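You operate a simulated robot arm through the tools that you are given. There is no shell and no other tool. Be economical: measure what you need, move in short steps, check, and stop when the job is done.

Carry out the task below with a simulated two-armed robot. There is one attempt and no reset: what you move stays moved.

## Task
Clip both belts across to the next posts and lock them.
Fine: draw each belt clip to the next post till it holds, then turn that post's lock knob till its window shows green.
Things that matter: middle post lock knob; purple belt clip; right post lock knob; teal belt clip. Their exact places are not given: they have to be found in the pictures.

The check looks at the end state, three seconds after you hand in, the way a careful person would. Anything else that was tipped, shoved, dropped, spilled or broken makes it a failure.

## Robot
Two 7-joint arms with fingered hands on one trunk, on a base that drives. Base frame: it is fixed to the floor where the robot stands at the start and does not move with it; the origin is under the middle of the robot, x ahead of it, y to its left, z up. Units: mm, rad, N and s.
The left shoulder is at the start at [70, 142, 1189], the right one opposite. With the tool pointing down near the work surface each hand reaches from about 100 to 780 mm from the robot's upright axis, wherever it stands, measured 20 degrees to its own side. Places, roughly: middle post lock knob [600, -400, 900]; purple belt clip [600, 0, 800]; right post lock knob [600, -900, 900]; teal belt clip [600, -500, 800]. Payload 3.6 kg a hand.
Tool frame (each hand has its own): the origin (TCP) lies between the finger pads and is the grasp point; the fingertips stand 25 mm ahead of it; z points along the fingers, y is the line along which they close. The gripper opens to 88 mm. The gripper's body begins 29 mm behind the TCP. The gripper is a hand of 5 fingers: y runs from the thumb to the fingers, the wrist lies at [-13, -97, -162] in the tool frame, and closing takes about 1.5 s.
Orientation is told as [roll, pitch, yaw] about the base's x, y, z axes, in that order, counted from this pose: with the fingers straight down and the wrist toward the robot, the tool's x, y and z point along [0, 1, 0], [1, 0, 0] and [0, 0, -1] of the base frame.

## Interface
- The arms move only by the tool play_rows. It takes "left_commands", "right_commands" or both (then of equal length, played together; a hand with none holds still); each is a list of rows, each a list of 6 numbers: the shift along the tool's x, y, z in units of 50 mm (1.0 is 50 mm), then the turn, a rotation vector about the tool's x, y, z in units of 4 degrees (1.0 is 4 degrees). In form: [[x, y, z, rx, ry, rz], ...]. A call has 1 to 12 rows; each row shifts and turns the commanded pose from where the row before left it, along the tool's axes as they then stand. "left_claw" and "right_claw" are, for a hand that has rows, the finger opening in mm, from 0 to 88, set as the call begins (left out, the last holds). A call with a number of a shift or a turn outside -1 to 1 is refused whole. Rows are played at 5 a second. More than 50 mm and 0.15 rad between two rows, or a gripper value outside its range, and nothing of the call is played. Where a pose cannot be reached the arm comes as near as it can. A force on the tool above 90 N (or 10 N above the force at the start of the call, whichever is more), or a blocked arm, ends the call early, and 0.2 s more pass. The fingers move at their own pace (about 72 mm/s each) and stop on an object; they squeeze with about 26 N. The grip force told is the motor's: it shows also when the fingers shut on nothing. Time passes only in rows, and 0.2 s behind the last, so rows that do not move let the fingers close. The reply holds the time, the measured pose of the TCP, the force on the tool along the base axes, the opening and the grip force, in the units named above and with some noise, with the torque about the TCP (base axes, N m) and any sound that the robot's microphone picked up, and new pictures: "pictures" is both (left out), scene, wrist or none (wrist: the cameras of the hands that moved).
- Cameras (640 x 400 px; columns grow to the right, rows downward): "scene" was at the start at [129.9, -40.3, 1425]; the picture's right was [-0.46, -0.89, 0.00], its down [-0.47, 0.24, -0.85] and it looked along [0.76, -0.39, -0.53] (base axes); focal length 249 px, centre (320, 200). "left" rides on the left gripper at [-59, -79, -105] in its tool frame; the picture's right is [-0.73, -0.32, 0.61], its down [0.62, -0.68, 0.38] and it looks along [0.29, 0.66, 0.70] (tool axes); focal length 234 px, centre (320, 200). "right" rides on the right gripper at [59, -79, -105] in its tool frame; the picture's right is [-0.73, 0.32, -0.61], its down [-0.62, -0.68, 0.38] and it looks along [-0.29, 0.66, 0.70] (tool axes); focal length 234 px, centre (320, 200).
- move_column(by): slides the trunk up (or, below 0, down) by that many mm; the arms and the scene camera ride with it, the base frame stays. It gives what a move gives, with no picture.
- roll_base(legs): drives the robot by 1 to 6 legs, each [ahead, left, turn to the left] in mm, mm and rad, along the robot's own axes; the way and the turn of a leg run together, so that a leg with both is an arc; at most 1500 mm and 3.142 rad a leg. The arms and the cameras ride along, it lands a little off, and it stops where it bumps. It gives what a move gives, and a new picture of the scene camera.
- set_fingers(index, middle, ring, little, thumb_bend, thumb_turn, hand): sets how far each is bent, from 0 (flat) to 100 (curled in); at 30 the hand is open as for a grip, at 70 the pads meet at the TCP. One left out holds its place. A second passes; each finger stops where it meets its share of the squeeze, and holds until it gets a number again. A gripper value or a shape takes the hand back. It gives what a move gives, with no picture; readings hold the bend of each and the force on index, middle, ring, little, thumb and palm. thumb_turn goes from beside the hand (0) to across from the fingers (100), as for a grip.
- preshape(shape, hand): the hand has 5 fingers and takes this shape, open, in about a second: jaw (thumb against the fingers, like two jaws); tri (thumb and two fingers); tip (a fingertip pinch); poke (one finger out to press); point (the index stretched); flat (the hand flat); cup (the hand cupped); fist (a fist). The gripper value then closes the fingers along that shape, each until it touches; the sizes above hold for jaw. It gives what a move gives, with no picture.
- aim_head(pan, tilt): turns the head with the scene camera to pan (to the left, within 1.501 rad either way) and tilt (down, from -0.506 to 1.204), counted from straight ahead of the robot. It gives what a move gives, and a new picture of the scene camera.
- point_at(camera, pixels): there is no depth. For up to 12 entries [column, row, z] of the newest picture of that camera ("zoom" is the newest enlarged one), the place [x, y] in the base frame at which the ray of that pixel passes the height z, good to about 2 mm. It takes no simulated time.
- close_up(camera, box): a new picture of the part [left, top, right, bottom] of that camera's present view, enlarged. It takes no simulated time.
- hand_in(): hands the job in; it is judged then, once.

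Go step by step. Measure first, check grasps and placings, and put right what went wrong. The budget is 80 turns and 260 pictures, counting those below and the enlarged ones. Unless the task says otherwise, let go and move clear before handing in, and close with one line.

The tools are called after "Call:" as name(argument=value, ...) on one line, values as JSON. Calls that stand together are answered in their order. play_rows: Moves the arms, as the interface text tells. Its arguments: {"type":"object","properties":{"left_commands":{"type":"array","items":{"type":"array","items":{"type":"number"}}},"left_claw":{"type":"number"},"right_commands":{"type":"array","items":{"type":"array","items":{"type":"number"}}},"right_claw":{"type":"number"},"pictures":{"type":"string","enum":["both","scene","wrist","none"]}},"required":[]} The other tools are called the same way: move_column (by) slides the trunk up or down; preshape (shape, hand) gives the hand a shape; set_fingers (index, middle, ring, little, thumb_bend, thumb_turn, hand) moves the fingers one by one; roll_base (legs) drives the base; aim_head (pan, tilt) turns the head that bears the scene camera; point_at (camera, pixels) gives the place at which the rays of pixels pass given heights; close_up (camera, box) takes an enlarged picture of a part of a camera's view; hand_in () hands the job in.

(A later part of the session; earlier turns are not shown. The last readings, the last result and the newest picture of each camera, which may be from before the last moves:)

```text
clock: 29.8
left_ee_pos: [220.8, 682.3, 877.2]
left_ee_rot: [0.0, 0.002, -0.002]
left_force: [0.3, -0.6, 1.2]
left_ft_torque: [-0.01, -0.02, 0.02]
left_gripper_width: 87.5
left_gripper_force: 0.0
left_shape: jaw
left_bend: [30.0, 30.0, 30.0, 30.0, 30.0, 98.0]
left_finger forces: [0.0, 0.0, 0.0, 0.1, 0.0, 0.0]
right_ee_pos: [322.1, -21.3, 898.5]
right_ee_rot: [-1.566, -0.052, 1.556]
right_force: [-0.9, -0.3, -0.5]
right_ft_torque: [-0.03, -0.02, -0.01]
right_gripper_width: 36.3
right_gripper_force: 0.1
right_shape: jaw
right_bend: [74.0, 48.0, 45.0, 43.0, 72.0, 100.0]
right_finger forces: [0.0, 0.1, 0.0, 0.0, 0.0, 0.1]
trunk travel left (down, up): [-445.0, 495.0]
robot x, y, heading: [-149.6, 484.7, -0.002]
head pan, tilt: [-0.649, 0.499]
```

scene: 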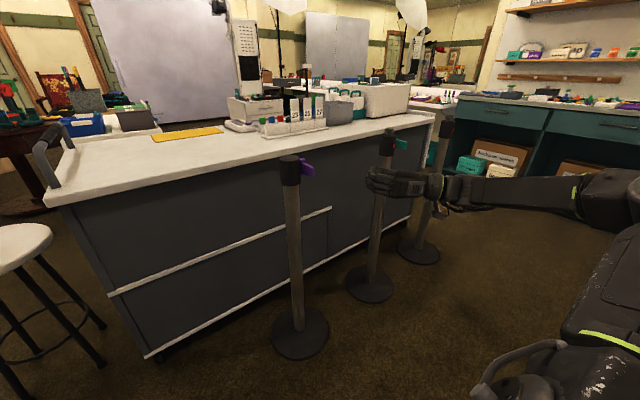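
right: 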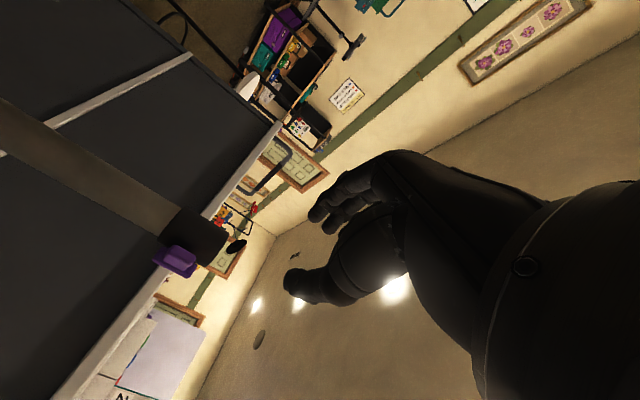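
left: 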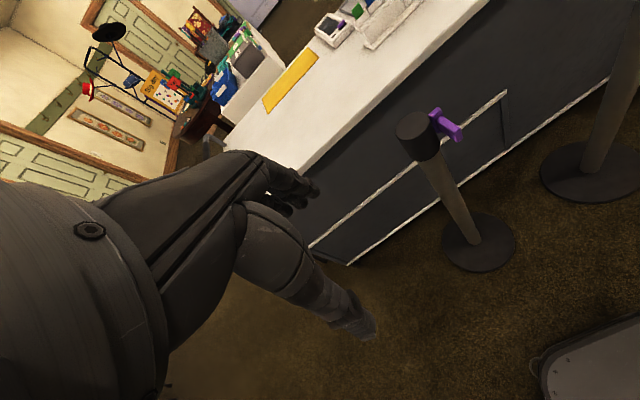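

The mirrored attitude is reached cleanly. Now drive forward-right so the arm is comfortable, then bring the hand in front of the purple handle.

Call:
roll_base(legs=[[110, -200, 0]])

Call:
play_rows(right_commands=[[0, 0.9, 0, 0, 0, -0.75], [0, 0.9, 0, 0, 0, 0], [0, 0.9, 0, 0, 0, 0], [0, 0.9, 0, 0, 0, 0], [0.5, 0.8, 0, 0, 0, 0], [0.5, 0, 0.5, 0, 0, 0], [0, 0, 0.5, 0, 0, 0], [0, 0, 0, 0, 0, 0]], pictures="both")

```text
clock: 31.5
left_ee_pos: [331.1, 483.9, 877.5]
left_ee_rot: [0.001, 0.0, -0.002]
left_force: [0.8, 0.2, 0.0]
left_ft_torque: [-0.04, 0.03, -0.02]
left_gripper_width: 87.6
left_gripper_force: 0.1
left_shape: jaw
left_bend: [30.0, 30.0, 30.0, 30.0, 30.0, 98.0]
left_finger forces: [0.1, 0.1, 0.0, 0.0, 0.0, 0.1]
right_ee_pos: [430.6, -219.3, 897.3]
right_ee_rot: [-1.565, -0.054, 1.555]
right_force: [-0.6, -0.1, 0.0]
right_ft_torque: [0.0, 0.0, -0.02]
right_gripper_width: 36.5
right_gripper_force: 0.0
right_shape: jaw
right_bend: [74.0, 48.0, 45.0, 43.0, 72.0, 100.0]
right_finger forces: [0.1, 0.1, 0.0, 0.1, 0.0, 0.1]
trunk travel left (down, up): [-445.0, 495.0]
robot x, y, heading: [-41.0, 288.6, -0.005]
head pan, tilt: [-0.649, 0.499]
```

scene: 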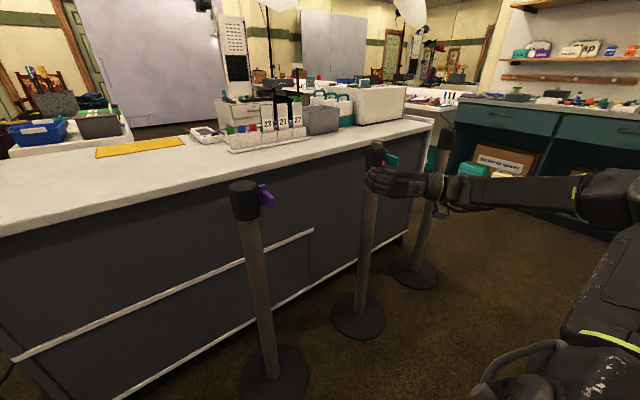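

```text
clock: 33.3
left_ee_pos: [330.2, 484.8, 878.3]
left_ee_rot: [-0.001, 0.0, -0.001]
left_force: [0.0, -0.4, -0.2]
left_ft_torque: [0.0, -0.03, 0.0]
left_gripper_width: 87.8
left_gripper_force: 0.0
left_shape: jaw
left_bend: [30.0, 30.0, 30.0, 30.0, 30.0, 98.0]
left_finger forces: [0.0, 0.1, 0.1, 0.1, 0.1, 0.0]
right_ee_pos: [484.6, 3.2, 849.8]
right_ee_rot: [-1.566, -0.002, 1.556]
right_force: [-0.4, 0.1, 0.0]
right_ft_torque: [-0.03, -0.01, -0.01]
right_gripper_width: 36.4
right_gripper_force: 0.0
right_shape: jaw
right_bend: [74.0, 48.0, 45.0, 43.0, 72.0, 100.0]
right_finger forces: [0.1, 0.0, 0.0, 0.1, 0.1, 0.0]
trunk travel left (down, up): [-445.0, 495.0]
robot x, y, heading: [-38.3, 290.3, 0.002]
head pan, tilt: [-0.649, 0.499]
```

scene: 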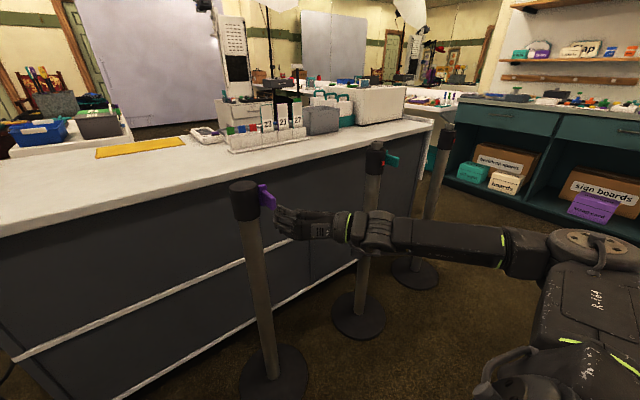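
right: 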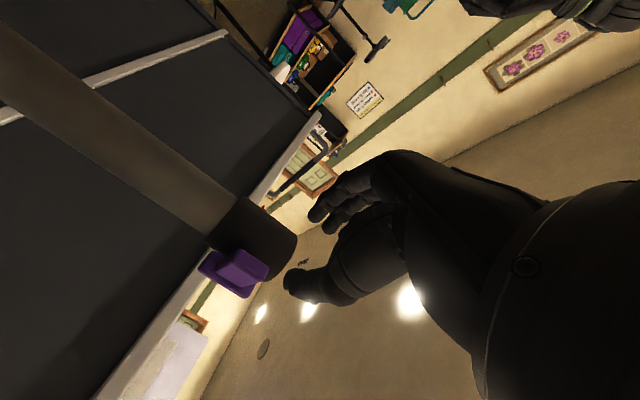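

Aligned: predicted grasp line hits about pixel (259,266) of the wrist view where the purple handle end shows. Narrow the claw to 28 and verify with a close-up.

Call:
play_rows(right_commands=[[0, 0, 0.7, 0, 0, 0], [0, 0, 0, 0, 0, 0], [0, 0, 0, 0, 0, 0]], right_claw=28, pictures="none")

Call:
close_up(camera="right", box=[200, 180, 360, 300])

Call:
close_up(camera="scene", box=[220, 160, 340, 250])

```text
clock: 34.1
left_ee_pos: [330.2, 484.9, 877.2]
left_ee_rot: [-0.001, 0.001, -0.001]
left_force: [-0.1, -0.4, -0.3]
left_ft_torque: [0.01, -0.01, 0.02]
left_gripper_width: 87.8
left_gripper_force: 0.1
left_shape: jaw
left_bend: [30.0, 30.0, 30.0, 30.0, 30.0, 98.0]
left_finger forces: [0.0, 0.0, 0.0, 0.1, 0.1, 0.0]
right_ee_pos: [520.6, 1.1, 849.9]
right_ee_rot: [-1.567, -0.001, 1.556]
right_force: [-0.5, 0.2, 0.2]
right_ft_torque: [0.0, -0.02, -0.02]
right_gripper_width: 28.2
right_gripper_force: 0.1
right_shape: jaw
right_bend: [74.0, 53.0, 50.0, 47.0, 73.0, 100.0]
right_finger forces: [0.1, 0.1, 0.0, 0.0, 0.1, 0.0]
trunk travel left (down, up): [-445.0, 495.0]
robot x, y, heading: [-38.7, 287.6, -0.005]
head pan, tilt: [-0.649, 0.499]
```

```text
3.33 times, centred on (280, 240) of right
```

zoom: 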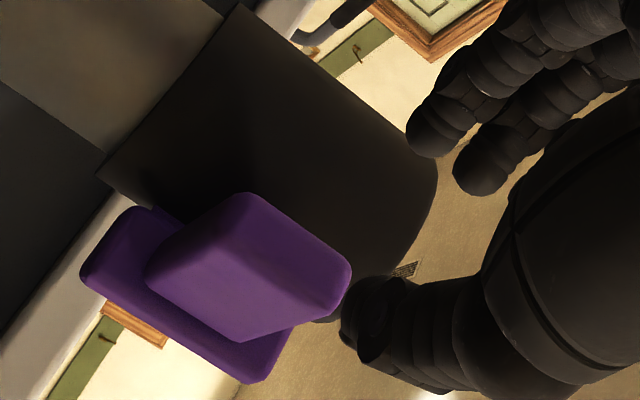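

```text
4.44 times, centred on (280, 205) of scene
```

zoom: 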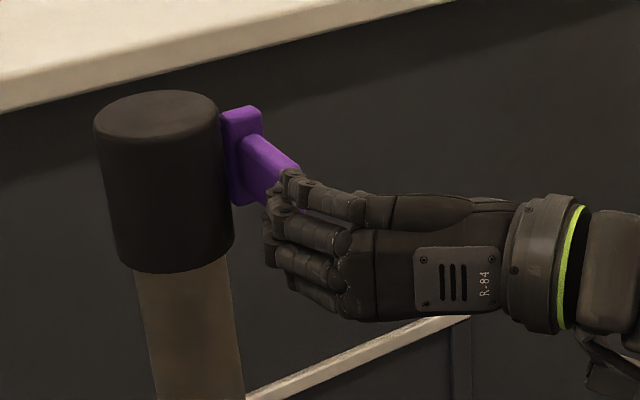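

Handle centre is near y≈-4, z≈843, slightly right of and below the grasp line. Correct by 5 mm right and 7 mm down, then advance to x≈581.

Call:
play_rows(right_commands=[[0.14, -0.1, 0, 0, 0, 0], [0, 0, 0.4, 0, 0, 0], [0, 0, 0.4, 0, 0, 0], [0, 0, 0.4, 0, 0, 0], [0, 0, 0, 0, 0, 0]], pictures="none")

Call:
close_up(camera="right", box=[200, 180, 360, 300])

Call:
close_up(camera="scene", box=[220, 160, 340, 250])

```text
clock: 35.3
left_ee_pos: [330.1, 484.5, 877.8]
left_ee_rot: [0.001, 0.001, -0.002]
left_force: [-0.4, -0.7, -0.5]
left_ft_torque: [0.01, 0.03, -0.01]
left_gripper_width: 87.5
left_gripper_force: 0.0
left_shape: jaw
left_bend: [30.0, 30.0, 30.0, 30.0, 30.0, 98.0]
left_finger forces: [0.1, 0.1, 0.0, 0.0, 0.0, 0.0]
right_ee_pos: [579.9, -6.5, 842.3]
right_ee_rot: [-1.567, -0.002, 1.556]
right_force: [0.7, -0.1, 0.5]
right_ft_torque: [-0.03, 0.01, 0.01]
right_gripper_width: 28.0
right_gripper_force: 0.0
right_shape: jaw
right_bend: [74.0, 53.0, 50.0, 47.0, 73.0, 100.0]
right_finger forces: [0.0, 0.1, 0.1, 0.0, 0.0, 0.0]
trunk travel left (down, up): [-445.0, 495.0]
robot x, y, heading: [-42.8, 290.7, 0.002]
head pan, tilt: [-0.649, 0.499]
```

```text
3.33 times, centred on (280, 240) of right
```

zoom: 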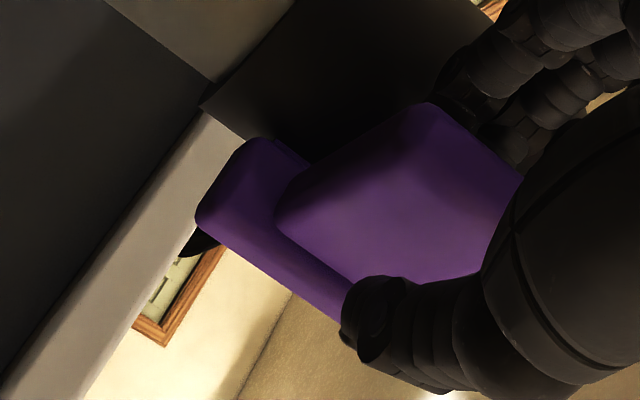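

```text
4.44 times, centred on (280, 205) of scene
```

zoom: 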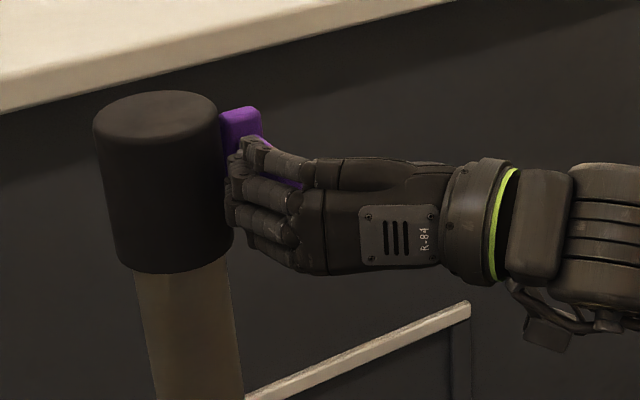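

Fingers are behind and the thumb in front of the handle with no contact force. Close the hand.

Call:
play_rows(right_commands=[[0, 0, 0, 0, 0, 0], [0, 0, 0, 0, 0, 0], [0, 0, 0, 0, 0, 0], [0, 0, 0, 0, 0, 0], [0, 0, 0, 0, 0, 0], [0, 0, 0, 0, 0, 0], [0, 0, 0, 0, 0, 0]], right_claw=0, pictures="none")

Call:
close_up(camera="right", box=[200, 180, 360, 300])

```text
clock: 36.9
left_ee_pos: [330.4, 483.4, 877.6]
left_ee_rot: [-0.002, 0.0, -0.002]
left_force: [0.0, -0.3, 0.6]
left_ft_torque: [0.02, 0.01, 0.01]
left_gripper_width: 87.5
left_gripper_force: 0.0
left_shape: jaw
left_bend: [30.0, 30.0, 30.0, 30.0, 30.0, 98.0]
left_finger forces: [0.0, 0.0, 0.0, 0.0, 0.0, 0.0]
right_ee_pos: [579.1, -5.2, 842.0]
right_ee_rot: [-1.564, -0.003, 1.555]
right_force: [3.2, -3.9, 1.6]
right_ft_torque: [0.01, -0.04, -0.05]
right_gripper_width: 11.7
right_gripper_force: 25.9
right_shape: jaw
right_bend: [73.0, 57.0, 64.0, 62.0, 72.0, 100.0]
right_finger forces: [12.5, 6.7, 0.4, 0.0, 22.6, 0.0]
trunk travel left (down, up): [-445.0, 495.0]
robot x, y, heading: [-41.0, 288.3, -0.002]
head pan, tilt: [-0.649, 0.499]
```

```text
3.33 times, centred on (280, 240) of right
```

zoom: 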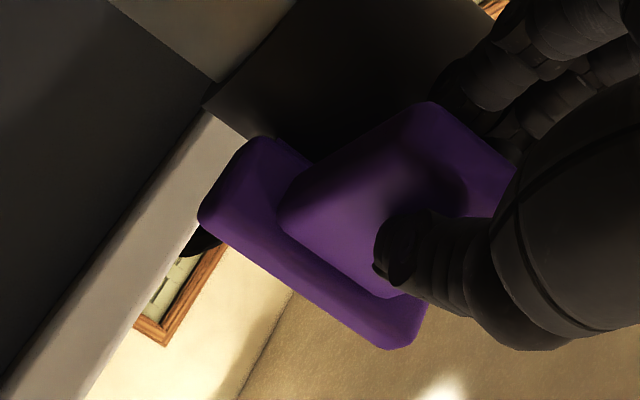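

Gripped at 11.7 mm width with 26 N. Pull gently to the right a little to see it release.

Call:
play_rows(right_commands=[[0, -0.15, 0, 0, 0, 0], [0, -0.15, 0, 0, 0, 0], [0, -0.3, 0, 0, 0, 0], [0, -0.4, 0, 0, 0, 0], [0, 0, 0, 0, 0, 0]], pictures="both")

```text
clock: 38.1
left_ee_pos: [331.0, 484.9, 877.6]
left_ee_rot: [-0.001, 0.002, -0.001]
left_force: [0.5, 0.2, -0.4]
left_ft_torque: [0.03, -0.01, -0.01]
left_gripper_width: 87.7
left_gripper_force: 0.1
left_shape: jaw
left_bend: [30.0, 30.0, 30.0, 30.0, 30.0, 98.0]
left_finger forces: [0.0, 0.0, 0.1, 0.1, 0.0, 0.0]
right_ee_pos: [578.8, -56.1, 843.2]
right_ee_rot: [-1.565, -0.001, 1.554]
right_force: [3.8, 2.7, -1.6]
right_ft_torque: [-0.02, -0.01, 0.09]
right_gripper_width: 11.8
right_gripper_force: 26.3
right_shape: jaw
right_bend: [73.0, 56.0, 64.0, 62.0, 72.0, 100.0]
right_finger forces: [14.7, 8.4, 0.1, 0.1, 21.3, 0.1]
trunk travel left (down, up): [-445.0, 495.0]
robot x, y, heading: [-37.2, 291.5, -0.005]
head pan, tilt: [-0.649, 0.499]
```

scene: 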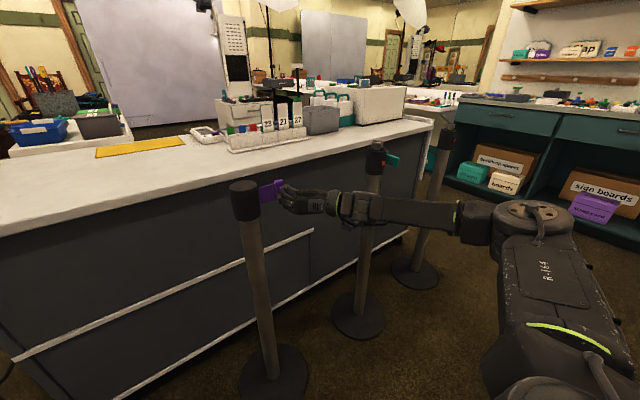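
right: 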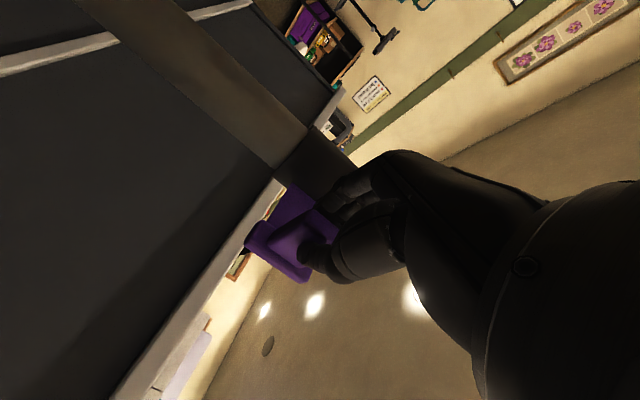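

The purple belt is coming out with the clip (belt visible, small force). Drive the base 280 mm right, leaving the last stretch to the arm.

Call:
roll_base(legs=[[0, -280, 0]])

Call:
close_up(camera="scene", box=[220, 130, 400, 260])

```text
clock: 40.1
left_ee_pos: [329.5, 206.1, 877.6]
left_ee_rot: [0.0, 0.001, -0.001]
left_force: [1.0, 0.5, 0.3]
left_ft_torque: [-0.01, -0.01, -0.03]
left_gripper_width: 87.7
left_gripper_force: 0.1
left_shape: jaw
left_bend: [30.0, 30.0, 30.0, 30.0, 30.0, 98.0]
left_finger forces: [0.0, 0.1, 0.0, 0.0, 0.0, 0.1]
right_ee_pos: [579.6, -333.5, 842.8]
right_ee_rot: [-1.566, -0.003, 1.556]
right_force: [5.5, 4.0, 0.2]
right_ft_torque: [-0.03, -0.03, 0.17]
right_gripper_width: 12.2
right_gripper_force: 26.2
right_shape: jaw
right_bend: [73.0, 56.0, 64.0, 62.0, 73.0, 100.0]
right_finger forces: [15.5, 9.1, 0.2, 0.1, 20.5, 0.1]
trunk travel left (down, up): [-445.0, 495.0]
robot x, y, heading: [-40.0, 12.5, -0.002]
head pan, tilt: [-0.649, 0.499]
```

scene: 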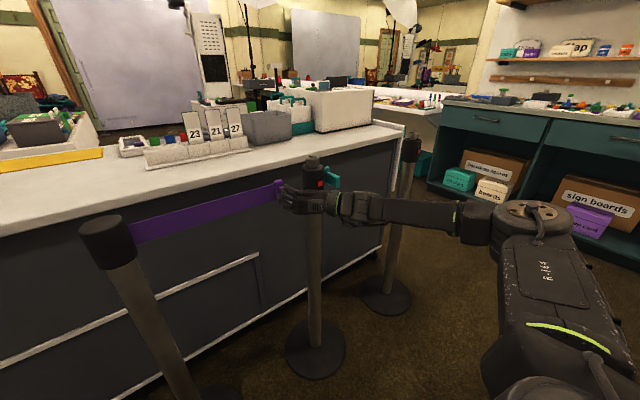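

```text
3.08 times, centred on (310, 195) of scene
```

zoom: 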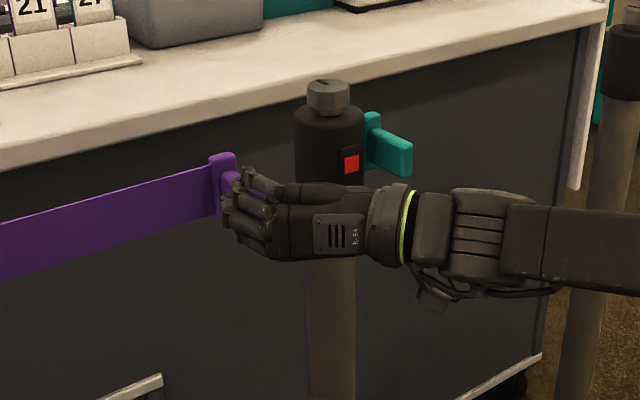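

Belt drawn across; clip now about 55 mm short of the middle post. Continue with the arm in small steps, watching force.

Call:
play_rows(right_commands=[[0, -0.4, 0, 0, 0, 0], [0, -0.3, 0, 0, 0, 0], [0, -0.15, 0, 0, 0, 0], [0, 0, 0, 0, 0, 0]], pictures="wrist")

Call:
close_up(camera="scene", box=[260, 140, 380, 215])

```text
clock: 41.1
left_ee_pos: [330.8, 206.9, 876.9]
left_ee_rot: [0.001, 0.001, -0.001]
left_force: [-0.1, 0.1, -0.7]
left_ft_torque: [0.03, 0.03, -0.03]
left_gripper_width: 87.6
left_gripper_force: 0.0
left_shape: jaw
left_bend: [30.0, 30.0, 30.0, 30.0, 30.0, 98.0]
left_finger forces: [0.0, 0.1, 0.0, 0.0, 0.1, 0.0]
right_ee_pos: [578.7, -375.3, 842.6]
right_ee_rot: [-1.565, 0.001, 1.557]
right_force: [4.7, 3.1, -1.1]
right_ft_torque: [-0.01, 0.04, 0.11]
right_gripper_width: 11.9
right_gripper_force: 26.2
right_shape: jaw
right_bend: [73.0, 56.0, 64.0, 62.0, 73.0, 100.0]
right_finger forces: [15.4, 9.0, 0.1, 0.0, 20.6, 0.0]
trunk travel left (down, up): [-445.0, 495.0]
robot x, y, heading: [-38.2, 10.7, -0.004]
head pan, tilt: [-0.649, 0.499]
```

right: 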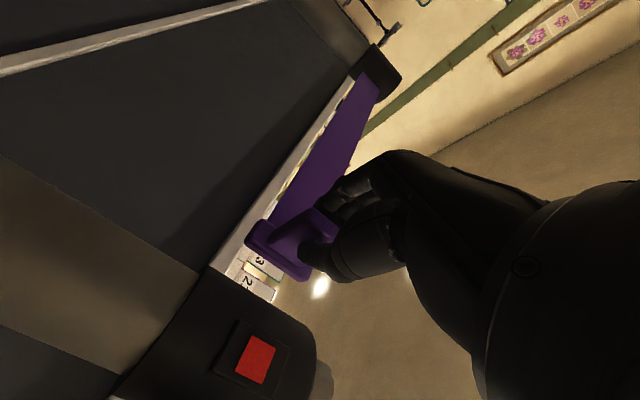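

```text
5.33 times, centred on (320, 178) of scene
```

zoom: 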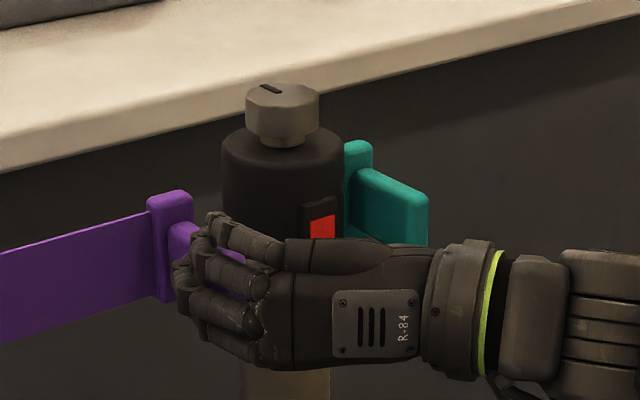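

About 14 mm gap remains. Continue in 3–5 mm steps until it seats.

Call:
play_rows(right_commands=[[0, -0.1, 0, 0, 0, 0], [0, -0.08, 0, 0, 0, 0], [0, -0.06, 0, 0, 0, 0], [0, -0.06, 0, 0, 0, 0], [0, 0, 0, 0, 0, 0]], pictures="none")

Call:
close_up(camera="scene", box=[260, 140, 380, 215])

Call:
close_up(camera="right", box=[160, 180, 400, 400])

```text
clock: 42.3
left_ee_pos: [329.3, 206.2, 875.9]
left_ee_rot: [0.001, 0.001, -0.004]
left_force: [-0.3, -0.6, -0.6]
left_ft_torque: [0.01, 0.04, 0.01]
left_gripper_width: 87.8
left_gripper_force: 0.0
left_shape: jaw
left_bend: [30.0, 30.0, 30.0, 30.0, 30.0, 98.0]
left_finger forces: [0.0, 0.1, 0.0, 0.0, 0.1, 0.0]
right_ee_pos: [578.5, -391.5, 841.4]
right_ee_rot: [-1.566, -0.002, 1.558]
right_force: [8.8, -2.8, 3.0]
right_ft_torque: [0.0, -0.05, 0.01]
right_gripper_width: 11.5
right_gripper_force: 25.3
right_shape: jaw
right_bend: [73.0, 56.0, 64.0, 62.0, 72.0, 100.0]
right_finger forces: [13.1, 7.5, 0.3, 0.0, 23.3, 0.1]
trunk travel left (down, up): [-445.0, 495.0]
robot x, y, heading: [-38.1, 13.3, 0.001]
head pan, tilt: [-0.649, 0.499]
```

```text
5.33 times, centred on (320, 178) of scene
```

zoom: 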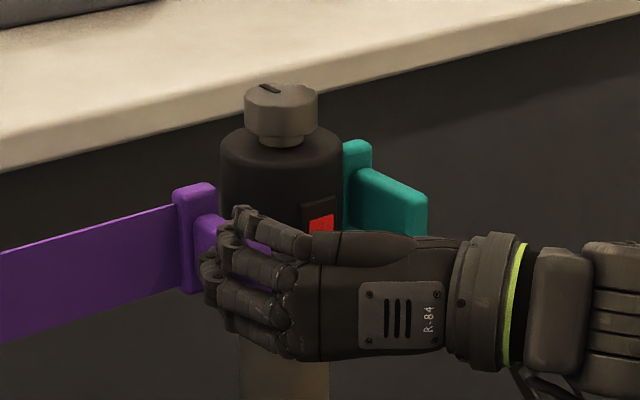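

```text
1.82 times, centred on (280, 290) of right
```

zoom: 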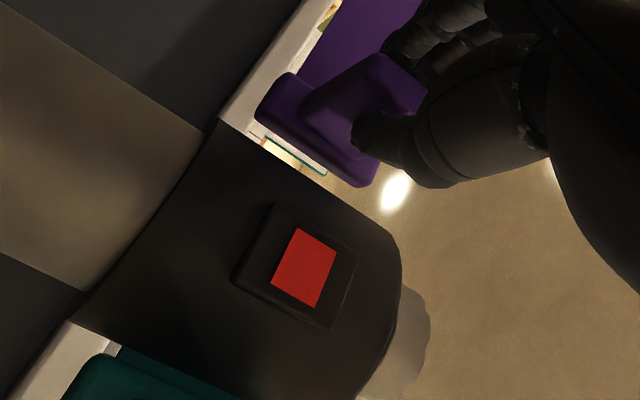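

Force in y flipped to -2.8 like when docked earlier; a thin gap may remain. Push a few mm more and see the force.

Call:
play_rows(right_commands=[[0, -0.06, 0, 0, 0, 0], [0, -0.04, 0, 0, 0, 0], [0, 0, 0, 0, 0, 0]], pictures="none")

Call:
close_up(camera="right", box=[160, 180, 400, 400])

```text
clock: 43.1
left_ee_pos: [330.1, 205.9, 876.8]
left_ee_rot: [0.0, 0.001, -0.002]
left_force: [-0.2, -0.9, -0.2]
left_ft_torque: [0.02, 0.0, 0.01]
left_gripper_width: 87.7
left_gripper_force: 0.1
left_shape: jaw
left_bend: [30.0, 30.0, 30.0, 30.0, 30.0, 98.0]
left_finger forces: [0.0, 0.0, 0.1, 0.1, 0.0, 0.0]
right_ee_pos: [578.6, -396.1, 842.9]
right_ee_rot: [-1.565, -0.002, 1.556]
right_force: [7.9, -1.0, 1.7]
right_ft_torque: [0.04, -0.09, -0.01]
right_gripper_width: 11.8
right_gripper_force: 26.0
right_shape: jaw
right_bend: [73.0, 56.0, 64.0, 62.0, 72.0, 100.0]
right_finger forces: [13.8, 8.1, 0.4, 0.0, 22.7, 0.2]
trunk travel left (down, up): [-445.0, 495.0]
robot x, y, heading: [-43.8, 8.2, -0.001]
head pan, tilt: [-0.649, 0.499]
```

```text
1.82 times, centred on (280, 290) of right
```

zoom: 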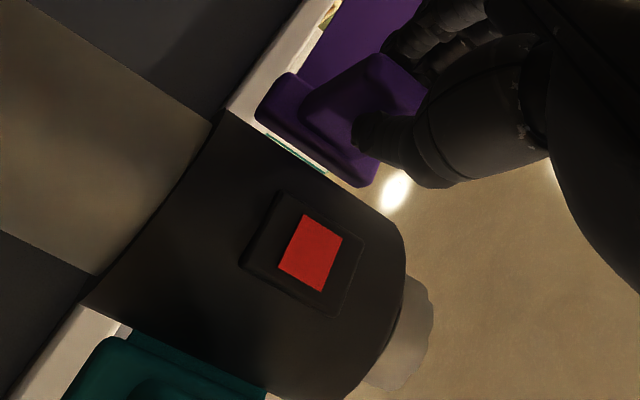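

Still moving freely and the gap is narrowing. Keep going in 3 mm steps.

Call:
play_rows(right_commands=[[0, -0.05, 0, 0, 0, 0], [0, 0, 0, 0, 0, 0]], pictures="none")

Call:
play_rows(right_commands=[[0, -0.05, 0, 0, 0, 0], [0, 0, 0, 0, 0, 0]], pictures="none")

Call:
close_up(camera="right", box=[160, 180, 400, 400])

Call:
close_up(camera="scene", box=[260, 140, 380, 215])

```text
clock: 43.7
left_ee_pos: [331.1, 207.5, 877.1]
left_ee_rot: [0.001, 0.002, 0.0]
left_force: [0.2, 0.2, -0.9]
left_ft_torque: [0.02, 0.01, -0.02]
left_gripper_width: 88.0
left_gripper_force: 0.1
left_shape: jaw
left_bend: [30.0, 30.0, 30.0, 30.0, 30.0, 98.0]
left_finger forces: [0.0, 0.1, 0.0, 0.1, 0.0, 0.1]
right_ee_pos: [578.4, -396.6, 844.4]
right_ee_rot: [-1.565, -0.001, 1.558]
right_force: [7.5, 3.3, 0.5]
right_ft_torque: [-0.01, -0.05, 0.07]
right_gripper_width: 11.8
right_gripper_force: 25.9
right_shape: jaw
right_bend: [73.0, 56.0, 64.0, 62.0, 72.0, 100.0]
right_finger forces: [15.3, 8.9, 0.1, 0.0, 21.1, 0.0]
trunk travel left (down, up): [-445.0, 495.0]
robot x, y, heading: [-39.1, 13.3, -0.001]
head pan, tilt: [-0.649, 0.499]
```

```text
clock: 44.3
left_ee_pos: [330.0, 207.3, 876.5]
left_ee_rot: [-0.001, 0.001, -0.001]
left_force: [0.9, -0.3, 1.2]
left_ft_torque: [-0.01, 0.0, 0.01]
left_gripper_width: 87.8
left_gripper_force: 0.0
left_shape: jaw
left_bend: [30.0, 30.0, 30.0, 30.0, 30.0, 98.0]
left_finger forces: [0.1, 0.1, 0.1, 0.0, 0.0, 0.0]
right_ee_pos: [579.4, -399.4, 842.6]
right_ee_rot: [-1.564, 0.001, 1.558]
right_force: [6.0, 8.4, -0.2]
right_ft_torque: [-0.03, 0.0, 0.22]
right_gripper_width: 12.3
right_gripper_force: 26.0
right_shape: jaw
right_bend: [73.0, 55.0, 64.0, 62.0, 73.0, 100.0]
right_finger forces: [16.7, 10.2, 0.2, 0.0, 18.3, 0.0]
trunk travel left (down, up): [-445.0, 495.0]
robot x, y, heading: [-41.3, 12.9, 0.001]
head pan, tilt: [-0.649, 0.499]
```

```text
1.82 times, centred on (280, 290) of right
```

zoom: 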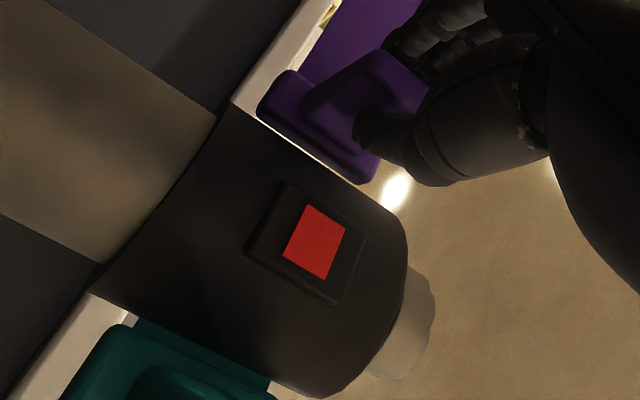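

```text
5.33 times, centred on (320, 178) of scene
```

zoom: 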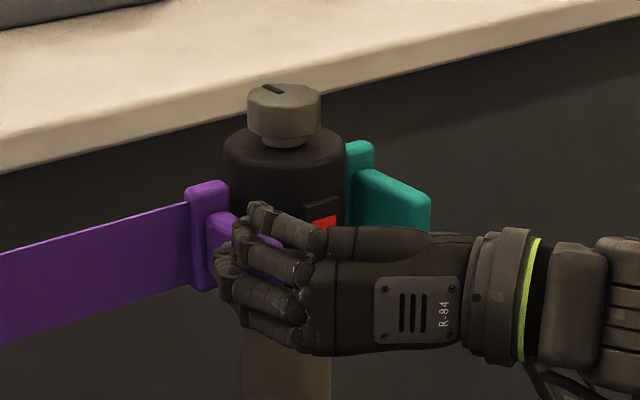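

The clip now meets resistance (y force +8 N), after an inward pull near -391, suggesting it snapped. Test by backing off a few mm to see whether it holds.

Call:
play_rows(right_commands=[[0, 0.06, 0, 0, 0, 0], [0, 0.06, 0, 0, 0, 0], [0, 0, 0, 0, 0, 0]], pictures="none")

Call:
close_up(camera="right", box=[160, 180, 400, 400])

```text
clock: 45.1
left_ee_pos: [331.1, 206.0, 876.3]
left_ee_rot: [0.001, 0.002, -0.003]
left_force: [0.6, 0.0, -1.0]
left_ft_torque: [0.02, 0.03, 0.01]
left_gripper_width: 87.8
left_gripper_force: 0.0
left_shape: jaw
left_bend: [30.0, 30.0, 30.0, 30.0, 30.0, 98.0]
left_finger forces: [0.0, 0.0, 0.0, 0.0, 0.1, 0.0]
right_ee_pos: [578.1, -395.7, 842.3]
right_ee_rot: [-1.565, -0.003, 1.556]
right_force: [10.1, -2.7, 3.8]
right_ft_torque: [0.02, -0.06, -0.02]
right_gripper_width: 11.6
right_gripper_force: 26.5
right_shape: jaw
right_bend: [73.0, 56.0, 64.0, 62.0, 72.0, 100.0]
right_finger forces: [13.1, 7.6, 0.4, 0.1, 22.8, 0.1]
trunk travel left (down, up): [-445.0, 495.0]
robot x, y, heading: [-42.2, 9.3, 0.002]
head pan, tilt: [-0.649, 0.499]
```

```text
1.82 times, centred on (280, 290) of right
```

zoom: 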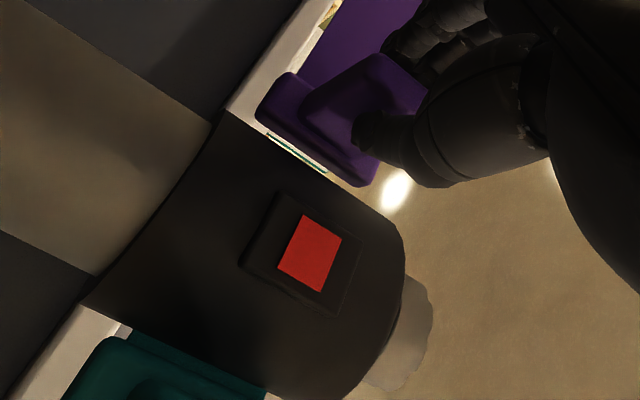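

Backing off moves it with the hand, so it isn't held yet; the +x force (~10 N) hints it wants to sit ~5 mm further forward. Shift forward and push in again.

Call:
play_rows(right_commands=[[0, 0, 0.08, 0, 0, 0], [0, 0, 0, 0, 0, 0]], pictures="none")

Call:
play_rows(right_commands=[[0, -0.06, 0, 0, 0, 0], [0, -0.06, 0, 0, 0, 0], [0, 0, 0, 0, 0, 0]], pictures="none")

Call:
close_up(camera="right", box=[160, 180, 400, 400])

```text
clock: 45.7
left_ee_pos: [328.9, 206.7, 877.0]
left_ee_rot: [-0.001, -0.002, 0.0]
left_force: [-0.7, -0.5, -0.5]
left_ft_torque: [-0.03, 0.01, 0.01]
left_gripper_width: 87.6
left_gripper_force: 0.1
left_shape: jaw
left_bend: [30.0, 30.0, 30.0, 30.0, 30.0, 98.0]
left_finger forces: [0.0, 0.0, 0.0, 0.1, 0.0, 0.0]
right_ee_pos: [580.1, -395.7, 842.3]
right_ee_rot: [-1.567, -0.002, 1.558]
right_force: [-7.9, -2.0, -1.2]
right_ft_torque: [-0.03, 0.03, 0.07]
right_gripper_width: 12.1
right_gripper_force: 25.7
right_shape: jaw
right_bend: [73.0, 56.0, 64.0, 62.0, 72.0, 100.0]
right_finger forces: [14.6, 8.9, 0.1, 0.0, 25.4, 0.1]
trunk travel left (down, up): [-445.0, 495.0]
robot x, y, heading: [-39.8, 11.5, 0.001]
head pan, tilt: [-0.649, 0.499]
```

```text
clock: 46.5
left_ee_pos: [327.6, 207.9, 877.7]
left_ee_rot: [0.001, -0.001, -0.002]
left_force: [-0.5, -0.5, 0.0]
left_ft_torque: [-0.02, 0.01, -0.01]
left_gripper_width: 87.8
left_gripper_force: 0.1
left_shape: jaw
left_bend: [30.0, 30.0, 30.0, 30.0, 30.0, 98.0]
left_finger forces: [0.0, 0.1, 0.0, 0.1, 0.1, 0.1]
right_ee_pos: [581.5, -399.5, 844.8]
right_ee_rot: [-1.568, 0.001, 1.558]
right_force: [-14.9, 7.6, -6.7]
right_ft_torque: [-0.07, 0.11, 0.41]
right_gripper_width: 13.6
right_gripper_force: 25.9
right_shape: jaw
right_bend: [73.0, 54.0, 64.0, 62.0, 74.0, 100.0]
right_finger forces: [18.0, 11.6, 0.1, 0.1, 21.6, 0.1]
trunk travel left (down, up): [-445.0, 495.0]
robot x, y, heading: [-43.1, 8.2, -0.002]
head pan, tilt: [-0.649, 0.499]
```

```text
1.82 times, centred on (280, 290) of right
```

zoom: 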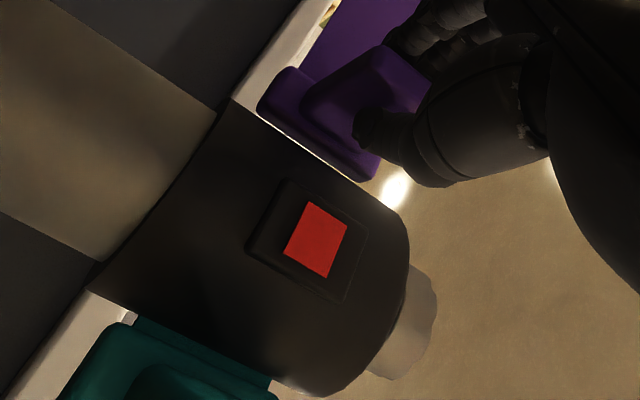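

The clip behaves like it runs on a fixed line (x stiff both ways). Undo half the x shift and push on in y.

Call:
play_rows(right_commands=[[0, 0, -0.05, 0, 0, 0], [0, -0.06, 0, 0, 0, 0], [0, 0, 0, 0, 0, 0]], pictures="none")

Call:
play_rows(right_commands=[[0, -0.06, 0, 0, 0, 0], [0, 0, 0, 0, 0, 0], [0, 0, 0, 0, 0, 0]], pictures="none")

Call:
close_up(camera="right", box=[160, 180, 400, 400])

```text
clock: 47.3
left_ee_pos: [329.4, 208.6, 876.1]
left_ee_rot: [0.0, 0.0, 0.0]
left_force: [0.8, 0.1, 0.7]
left_ft_torque: [0.0, 0.0, -0.01]
left_gripper_width: 87.9
left_gripper_force: 0.0
left_shape: jaw
left_bend: [30.0, 30.0, 30.0, 30.0, 30.0, 98.0]
left_finger forces: [0.0, 0.0, 0.0, 0.0, 0.0, 0.1]
right_ee_pos: [580.1, -401.0, 843.7]
right_ee_rot: [-1.566, 0.001, 1.558]
right_force: [-3.0, 13.5, -5.1]
right_ft_torque: [-0.13, 0.07, 0.47]
right_gripper_width: 13.8
right_gripper_force: 26.1
right_shape: jaw
right_bend: [73.0, 53.0, 64.0, 62.0, 74.0, 100.0]
right_finger forces: [19.1, 12.7, 0.0, 0.0, 17.4, 0.0]
trunk travel left (down, up): [-445.0, 495.0]
robot x, y, heading: [-40.1, 9.8, 0.001]
head pan, tilt: [-0.649, 0.499]
```

```text
clock: 48.1
left_ee_pos: [330.2, 208.2, 876.3]
left_ee_rot: [-0.003, 0.001, -0.002]
left_force: [-0.3, -0.1, -0.2]
left_ft_torque: [0.03, 0.02, -0.04]
left_gripper_width: 87.6
left_gripper_force: 0.1
left_shape: jaw
left_bend: [30.0, 30.0, 30.0, 30.0, 30.0, 98.0]
left_finger forces: [0.1, 0.0, 0.0, 0.1, 0.1, 0.1]
right_ee_pos: [579.8, -402.6, 843.6]
right_ee_rot: [-1.565, 0.003, 1.558]
right_force: [-2.4, 20.9, -5.3]
right_ft_torque: [-0.12, 0.06, 0.67]
right_gripper_width: 15.0
right_gripper_force: 26.4
right_shape: jaw
right_bend: [73.0, 51.0, 64.0, 62.0, 74.0, 100.0]
right_finger forces: [20.4, 14.2, 0.1, 0.0, 14.4, 0.0]
trunk travel left (down, up): [-445.0, 495.0]
robot x, y, heading: [-38.5, 11.1, -0.001]
head pan, tilt: [-0.649, 0.499]
```

```text
1.82 times, centred on (280, 290) of right
```

zoom: 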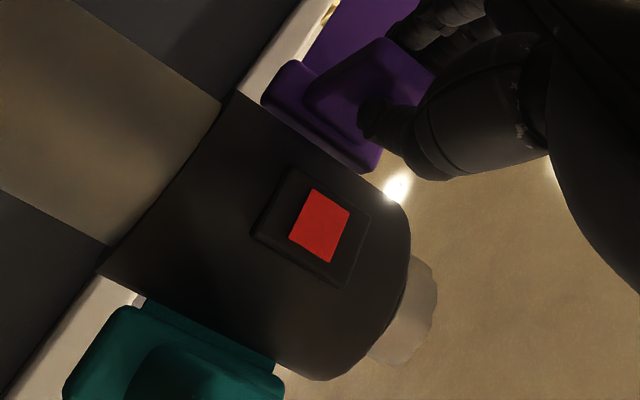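

Force climbs to 21 N and the gap is closed. Now back off ~8 mm to test holding.

Call:
play_rows(right_commands=[[0, 0.1, 0, 0, 0, 0], [0, 0.1, 0, 0, 0, 0], [0, 0, 0, 0, 0, 0]], pictures="none")

Call:
close_up(camera="right", box=[160, 180, 400, 400])

```text
clock: 48.9
left_ee_pos: [329.1, 206.7, 877.9]
left_ee_rot: [0.001, -0.001, -0.002]
left_force: [0.2, 0.0, 0.6]
left_ft_torque: [0.0, 0.02, -0.01]
left_gripper_width: 87.8
left_gripper_force: 0.0
left_shape: jaw
left_bend: [30.0, 30.0, 30.0, 30.0, 30.0, 98.0]
left_finger forces: [0.0, 0.0, 0.0, 0.1, 0.1, 0.1]
right_ee_pos: [579.1, -397.6, 842.0]
right_ee_rot: [-1.565, -0.002, 1.553]
right_force: [0.7, 0.8, -0.9]
right_ft_torque: [-0.05, -0.01, 0.15]
right_gripper_width: 13.3
right_gripper_force: 25.9
right_shape: jaw
right_bend: [73.0, 54.0, 64.0, 62.0, 74.0, 100.0]
right_finger forces: [14.5, 9.0, 0.0, 0.0, 22.9, 0.1]
trunk travel left (down, up): [-445.0, 495.0]
robot x, y, heading: [-39.5, 9.0, -0.002]
head pan, tilt: [-0.649, 0.499]
```

```text
1.82 times, centred on (280, 290) of right
```

zoom: 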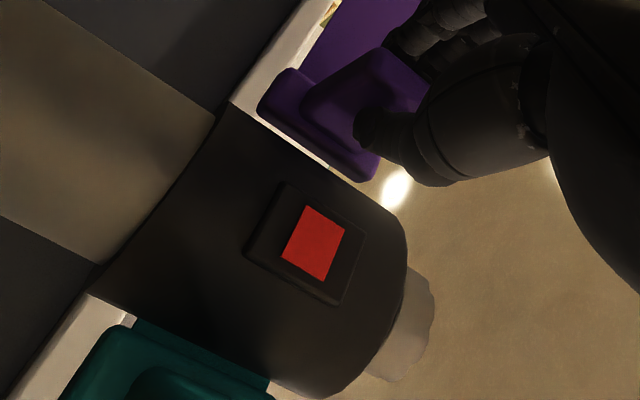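

Call:
play_rows(right_commands=[[0, 0.1, 0, 0, 0, 0], [0, 0.1, 0, 0, 0, 0], [0, 0, 0, 0, 0, 0]], pictures="none")

Call:
close_up(camera="right", box=[160, 180, 400, 400])

```text
clock: 49.7
left_ee_pos: [329.5, 205.9, 876.4]
left_ee_rot: [-0.001, -0.001, -0.002]
left_force: [-1.2, -1.0, -0.4]
left_ft_torque: [0.01, 0.0, 0.05]
left_gripper_width: 87.6
left_gripper_force: 0.0
left_shape: jaw
left_bend: [30.0, 30.0, 30.0, 30.0, 30.0, 98.0]
left_finger forces: [0.0, 0.0, 0.0, 0.1, 0.0, 0.0]
right_ee_pos: [579.2, -386.6, 841.7]
right_ee_rot: [-1.566, -0.002, 1.556]
right_force: [-0.9, -0.9, 0.1]
right_ft_torque: [-0.02, 0.0, 0.04]
right_gripper_width: 12.5
right_gripper_force: 25.9
right_shape: jaw
right_bend: [73.0, 56.0, 64.0, 62.0, 73.0, 100.0]
right_finger forces: [14.5, 8.8, 0.1, 0.1, 24.0, 0.0]
trunk travel left (down, up): [-445.0, 495.0]
robot x, y, heading: [-42.5, 12.8, -0.001]
head pan, tilt: [-0.649, 0.499]
```

```text
1.82 times, centred on (280, 290) of right
```

zoom: 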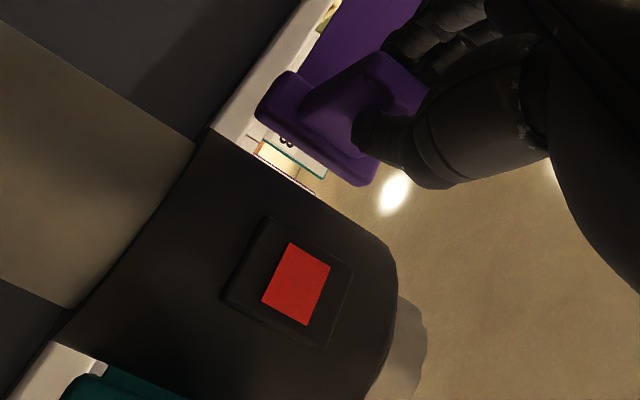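

The clip comes away lightly, forces near zero – holding may simply be a weak detent. Push it fully home again, then release and see if it stays.

Call:
play_rows(right_commands=[[0, -0.15, 0, 0, 0, 0], [0, -0.12, 0, 0, 0, 0], [0, -0.08, 0, 0, 0, 0], [0, -0.05, 0, 0, 0, 0], [0, 0, 0, 0, 0, 0], [0, 0, 0, 0, 0, 0]], pictures="none")

Call:
play_rows(right_commands=[[0, 0, 0, 0, 0, 0], [0, 0, 0, 0, 0, 0], [0, 0, 0, 0, 0, 0]], right_claw=20, pictures="both")

Call:
close_up(camera="right", box=[160, 180, 400, 400])

```text
clock: 51.1
left_ee_pos: [329.0, 209.7, 875.7]
left_ee_rot: [-0.003, -0.001, -0.001]
left_force: [-0.1, -0.5, 0.0]
left_ft_torque: [0.04, 0.0, -0.04]
left_gripper_width: 87.8
left_gripper_force: 0.0
left_shape: jaw
left_bend: [30.0, 30.0, 30.0, 30.0, 30.0, 98.0]
left_finger forces: [0.1, 0.0, 0.0, 0.1, 0.0, 0.1]
right_ee_pos: [579.1, -403.3, 843.6]
right_ee_rot: [-1.567, 0.001, 1.558]
right_force: [-1.6, 19.3, -5.0]
right_ft_torque: [-0.13, 0.1, 0.63]
right_gripper_width: 14.8
right_gripper_force: 25.8
right_shape: jaw
right_bend: [73.0, 51.0, 64.0, 62.0, 74.0, 100.0]
right_finger forces: [20.3, 14.0, 0.0, 0.0, 15.0, 0.0]
trunk travel left (down, up): [-445.0, 495.0]
robot x, y, heading: [-41.3, 11.8, -0.001]
head pan, tilt: [-0.649, 0.499]
```

```text
clock: 51.9
left_ee_pos: [329.9, 208.5, 877.0]
left_ee_rot: [-0.001, 0.001, -0.001]
left_force: [0.4, 0.1, 0.0]
left_ft_torque: [0.0, 0.0, -0.01]
left_gripper_width: 87.9
left_gripper_force: 0.1
left_shape: jaw
left_bend: [30.0, 30.0, 30.0, 30.0, 30.0, 98.0]
left_finger forces: [0.1, 0.0, 0.0, 0.0, 0.0, 0.0]
right_ee_pos: [578.2, -406.4, 844.3]
right_ee_rot: [-1.565, 0.0, 1.556]
right_force: [-5.6, 13.1, -2.9]
right_ft_torque: [-0.1, 0.06, 0.44]
right_gripper_width: 25.2
right_gripper_force: 0.0
right_shape: jaw
right_bend: [72.0, 49.0, 55.0, 52.0, 74.0, 100.0]
right_finger forces: [6.2, 6.8, 0.0, 0.0, 0.1, 0.1]
trunk travel left (down, up): [-445.0, 495.0]
robot x, y, heading: [-43.2, 7.7, -0.006]
head pan, tilt: [-0.649, 0.499]
```

scene: 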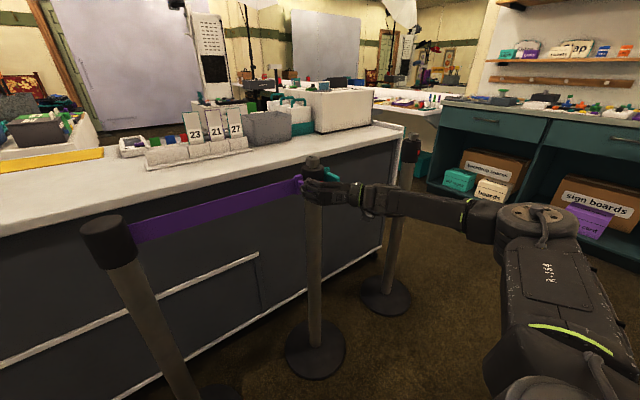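
right: 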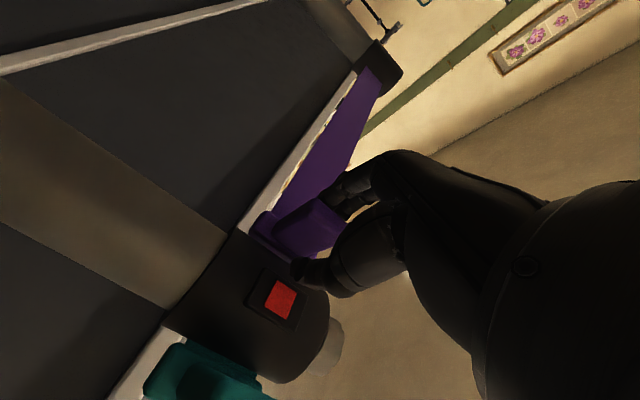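

```text
1.82 times, centred on (280, 290) of right
```

zoom: 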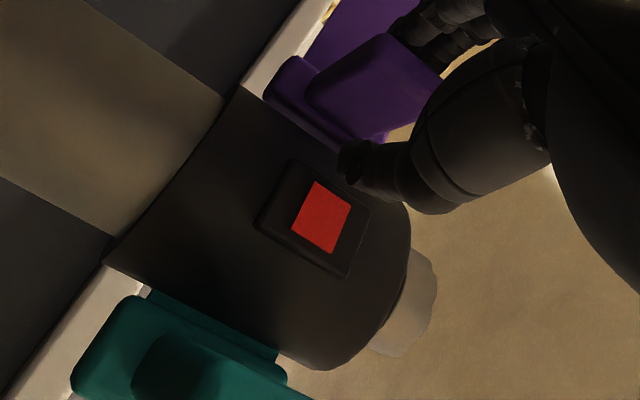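

Thumb is off, fingers still press 13 N. Shift the hand +y 6 mm to unload and see whether the clip stays.

Call:
play_rows(right_commands=[[0, 0.12, 0, 0, 0, 0], [0, 0, 0, 0, 0, 0], [0, 0, 0, 0, 0, 0]], right_claw=28, pictures="none")

Call:
close_up(camera="right", box=[160, 180, 400, 400])

```text
clock: 52.7
left_ee_pos: [329.5, 206.2, 877.3]
left_ee_rot: [0.0, -0.001, -0.002]
left_force: [-0.6, 0.5, 0.4]
left_ft_torque: [-0.02, 0.01, 0.01]
left_gripper_width: 87.8
left_gripper_force: 0.0
left_shape: jaw
left_bend: [30.0, 30.0, 30.0, 30.0, 30.0, 98.0]
left_finger forces: [0.0, 0.0, 0.1, 0.0, 0.1, 0.1]
right_ee_pos: [578.1, -401.4, 842.6]
right_ee_rot: [-1.565, 0.001, 1.556]
right_force: [-0.1, 3.5, -0.5]
right_ft_torque: [0.04, 0.0, 0.05]
right_gripper_width: 29.2
right_gripper_force: 0.1
right_shape: jaw
right_bend: [74.0, 51.0, 50.0, 47.0, 74.0, 100.0]
right_finger forces: [1.6, 1.6, 0.0, 0.0, 0.0, 0.1]
trunk travel left (down, up): [-445.0, 495.0]
robot x, y, heading: [-42.2, 7.3, -0.003]
head pan, tilt: [-0.649, 0.499]
```

```text
1.82 times, centred on (280, 290) of right
```

zoom: 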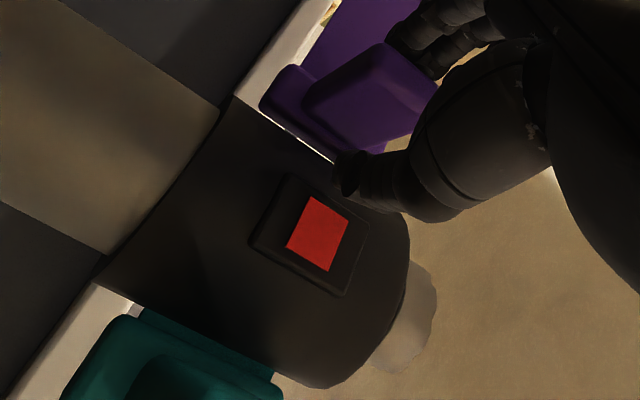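

Released, the clip is pulled back at ~3 N, so it hasn't latched. Regrip and push firmer, watching for a snap.

Call:
play_rows(right_commands=[[0, 0, 0, 0, 0, 0], [0, 0, 0, 0, 0, 0], [0, 0, 0, 0, 0, 0], [0, 0, 0, 0, 0, 0], [0, -0.1, 0, 0, 0, 0], [0, -0.1, 0, 0, 0, 0], [0, 0, 0, 0, 0, 0]], right_claw=0, pictures="none")

Call:
close_up(camera="scene", box=[260, 140, 380, 215])

Call:
close_up(camera="right", box=[160, 180, 400, 400])

```text
clock: 54.3
left_ee_pos: [330.1, 208.4, 877.0]
left_ee_rot: [-0.001, 0.001, 0.001]
left_force: [-0.5, -0.2, 1.0]
left_ft_torque: [0.02, -0.01, -0.01]
left_gripper_width: 87.8
left_gripper_force: 0.1
left_shape: jaw
left_bend: [30.0, 30.0, 30.0, 30.0, 30.0, 98.0]
left_finger forces: [0.0, 0.1, 0.1, 0.0, 0.1, 0.0]
right_ee_pos: [579.8, -407.8, 843.5]
right_ee_rot: [-1.565, 0.0, 1.561]
right_force: [2.7, 13.3, -0.4]
right_ft_torque: [-0.03, 0.01, 0.34]
right_gripper_width: 16.1
right_gripper_force: 25.9
right_shape: jaw
right_bend: [74.0, 46.0, 54.0, 50.0, 60.0, 100.0]
right_finger forces: [17.7, 11.5, 0.0, 0.1, 16.1, 0.0]
trunk travel left (down, up): [-445.0, 495.0]
robot x, y, heading: [-39.3, 11.8, -0.002]
head pan, tilt: [-0.649, 0.499]
```

```text
5.33 times, centred on (320, 178) of scene
```

zoom: 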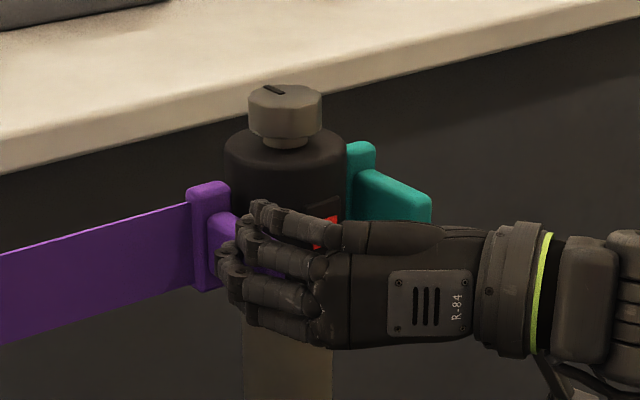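

```text
1.82 times, centred on (280, 290) of right
```

zoom: 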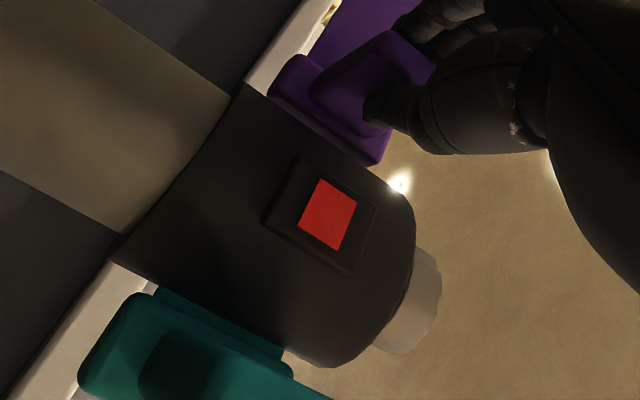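

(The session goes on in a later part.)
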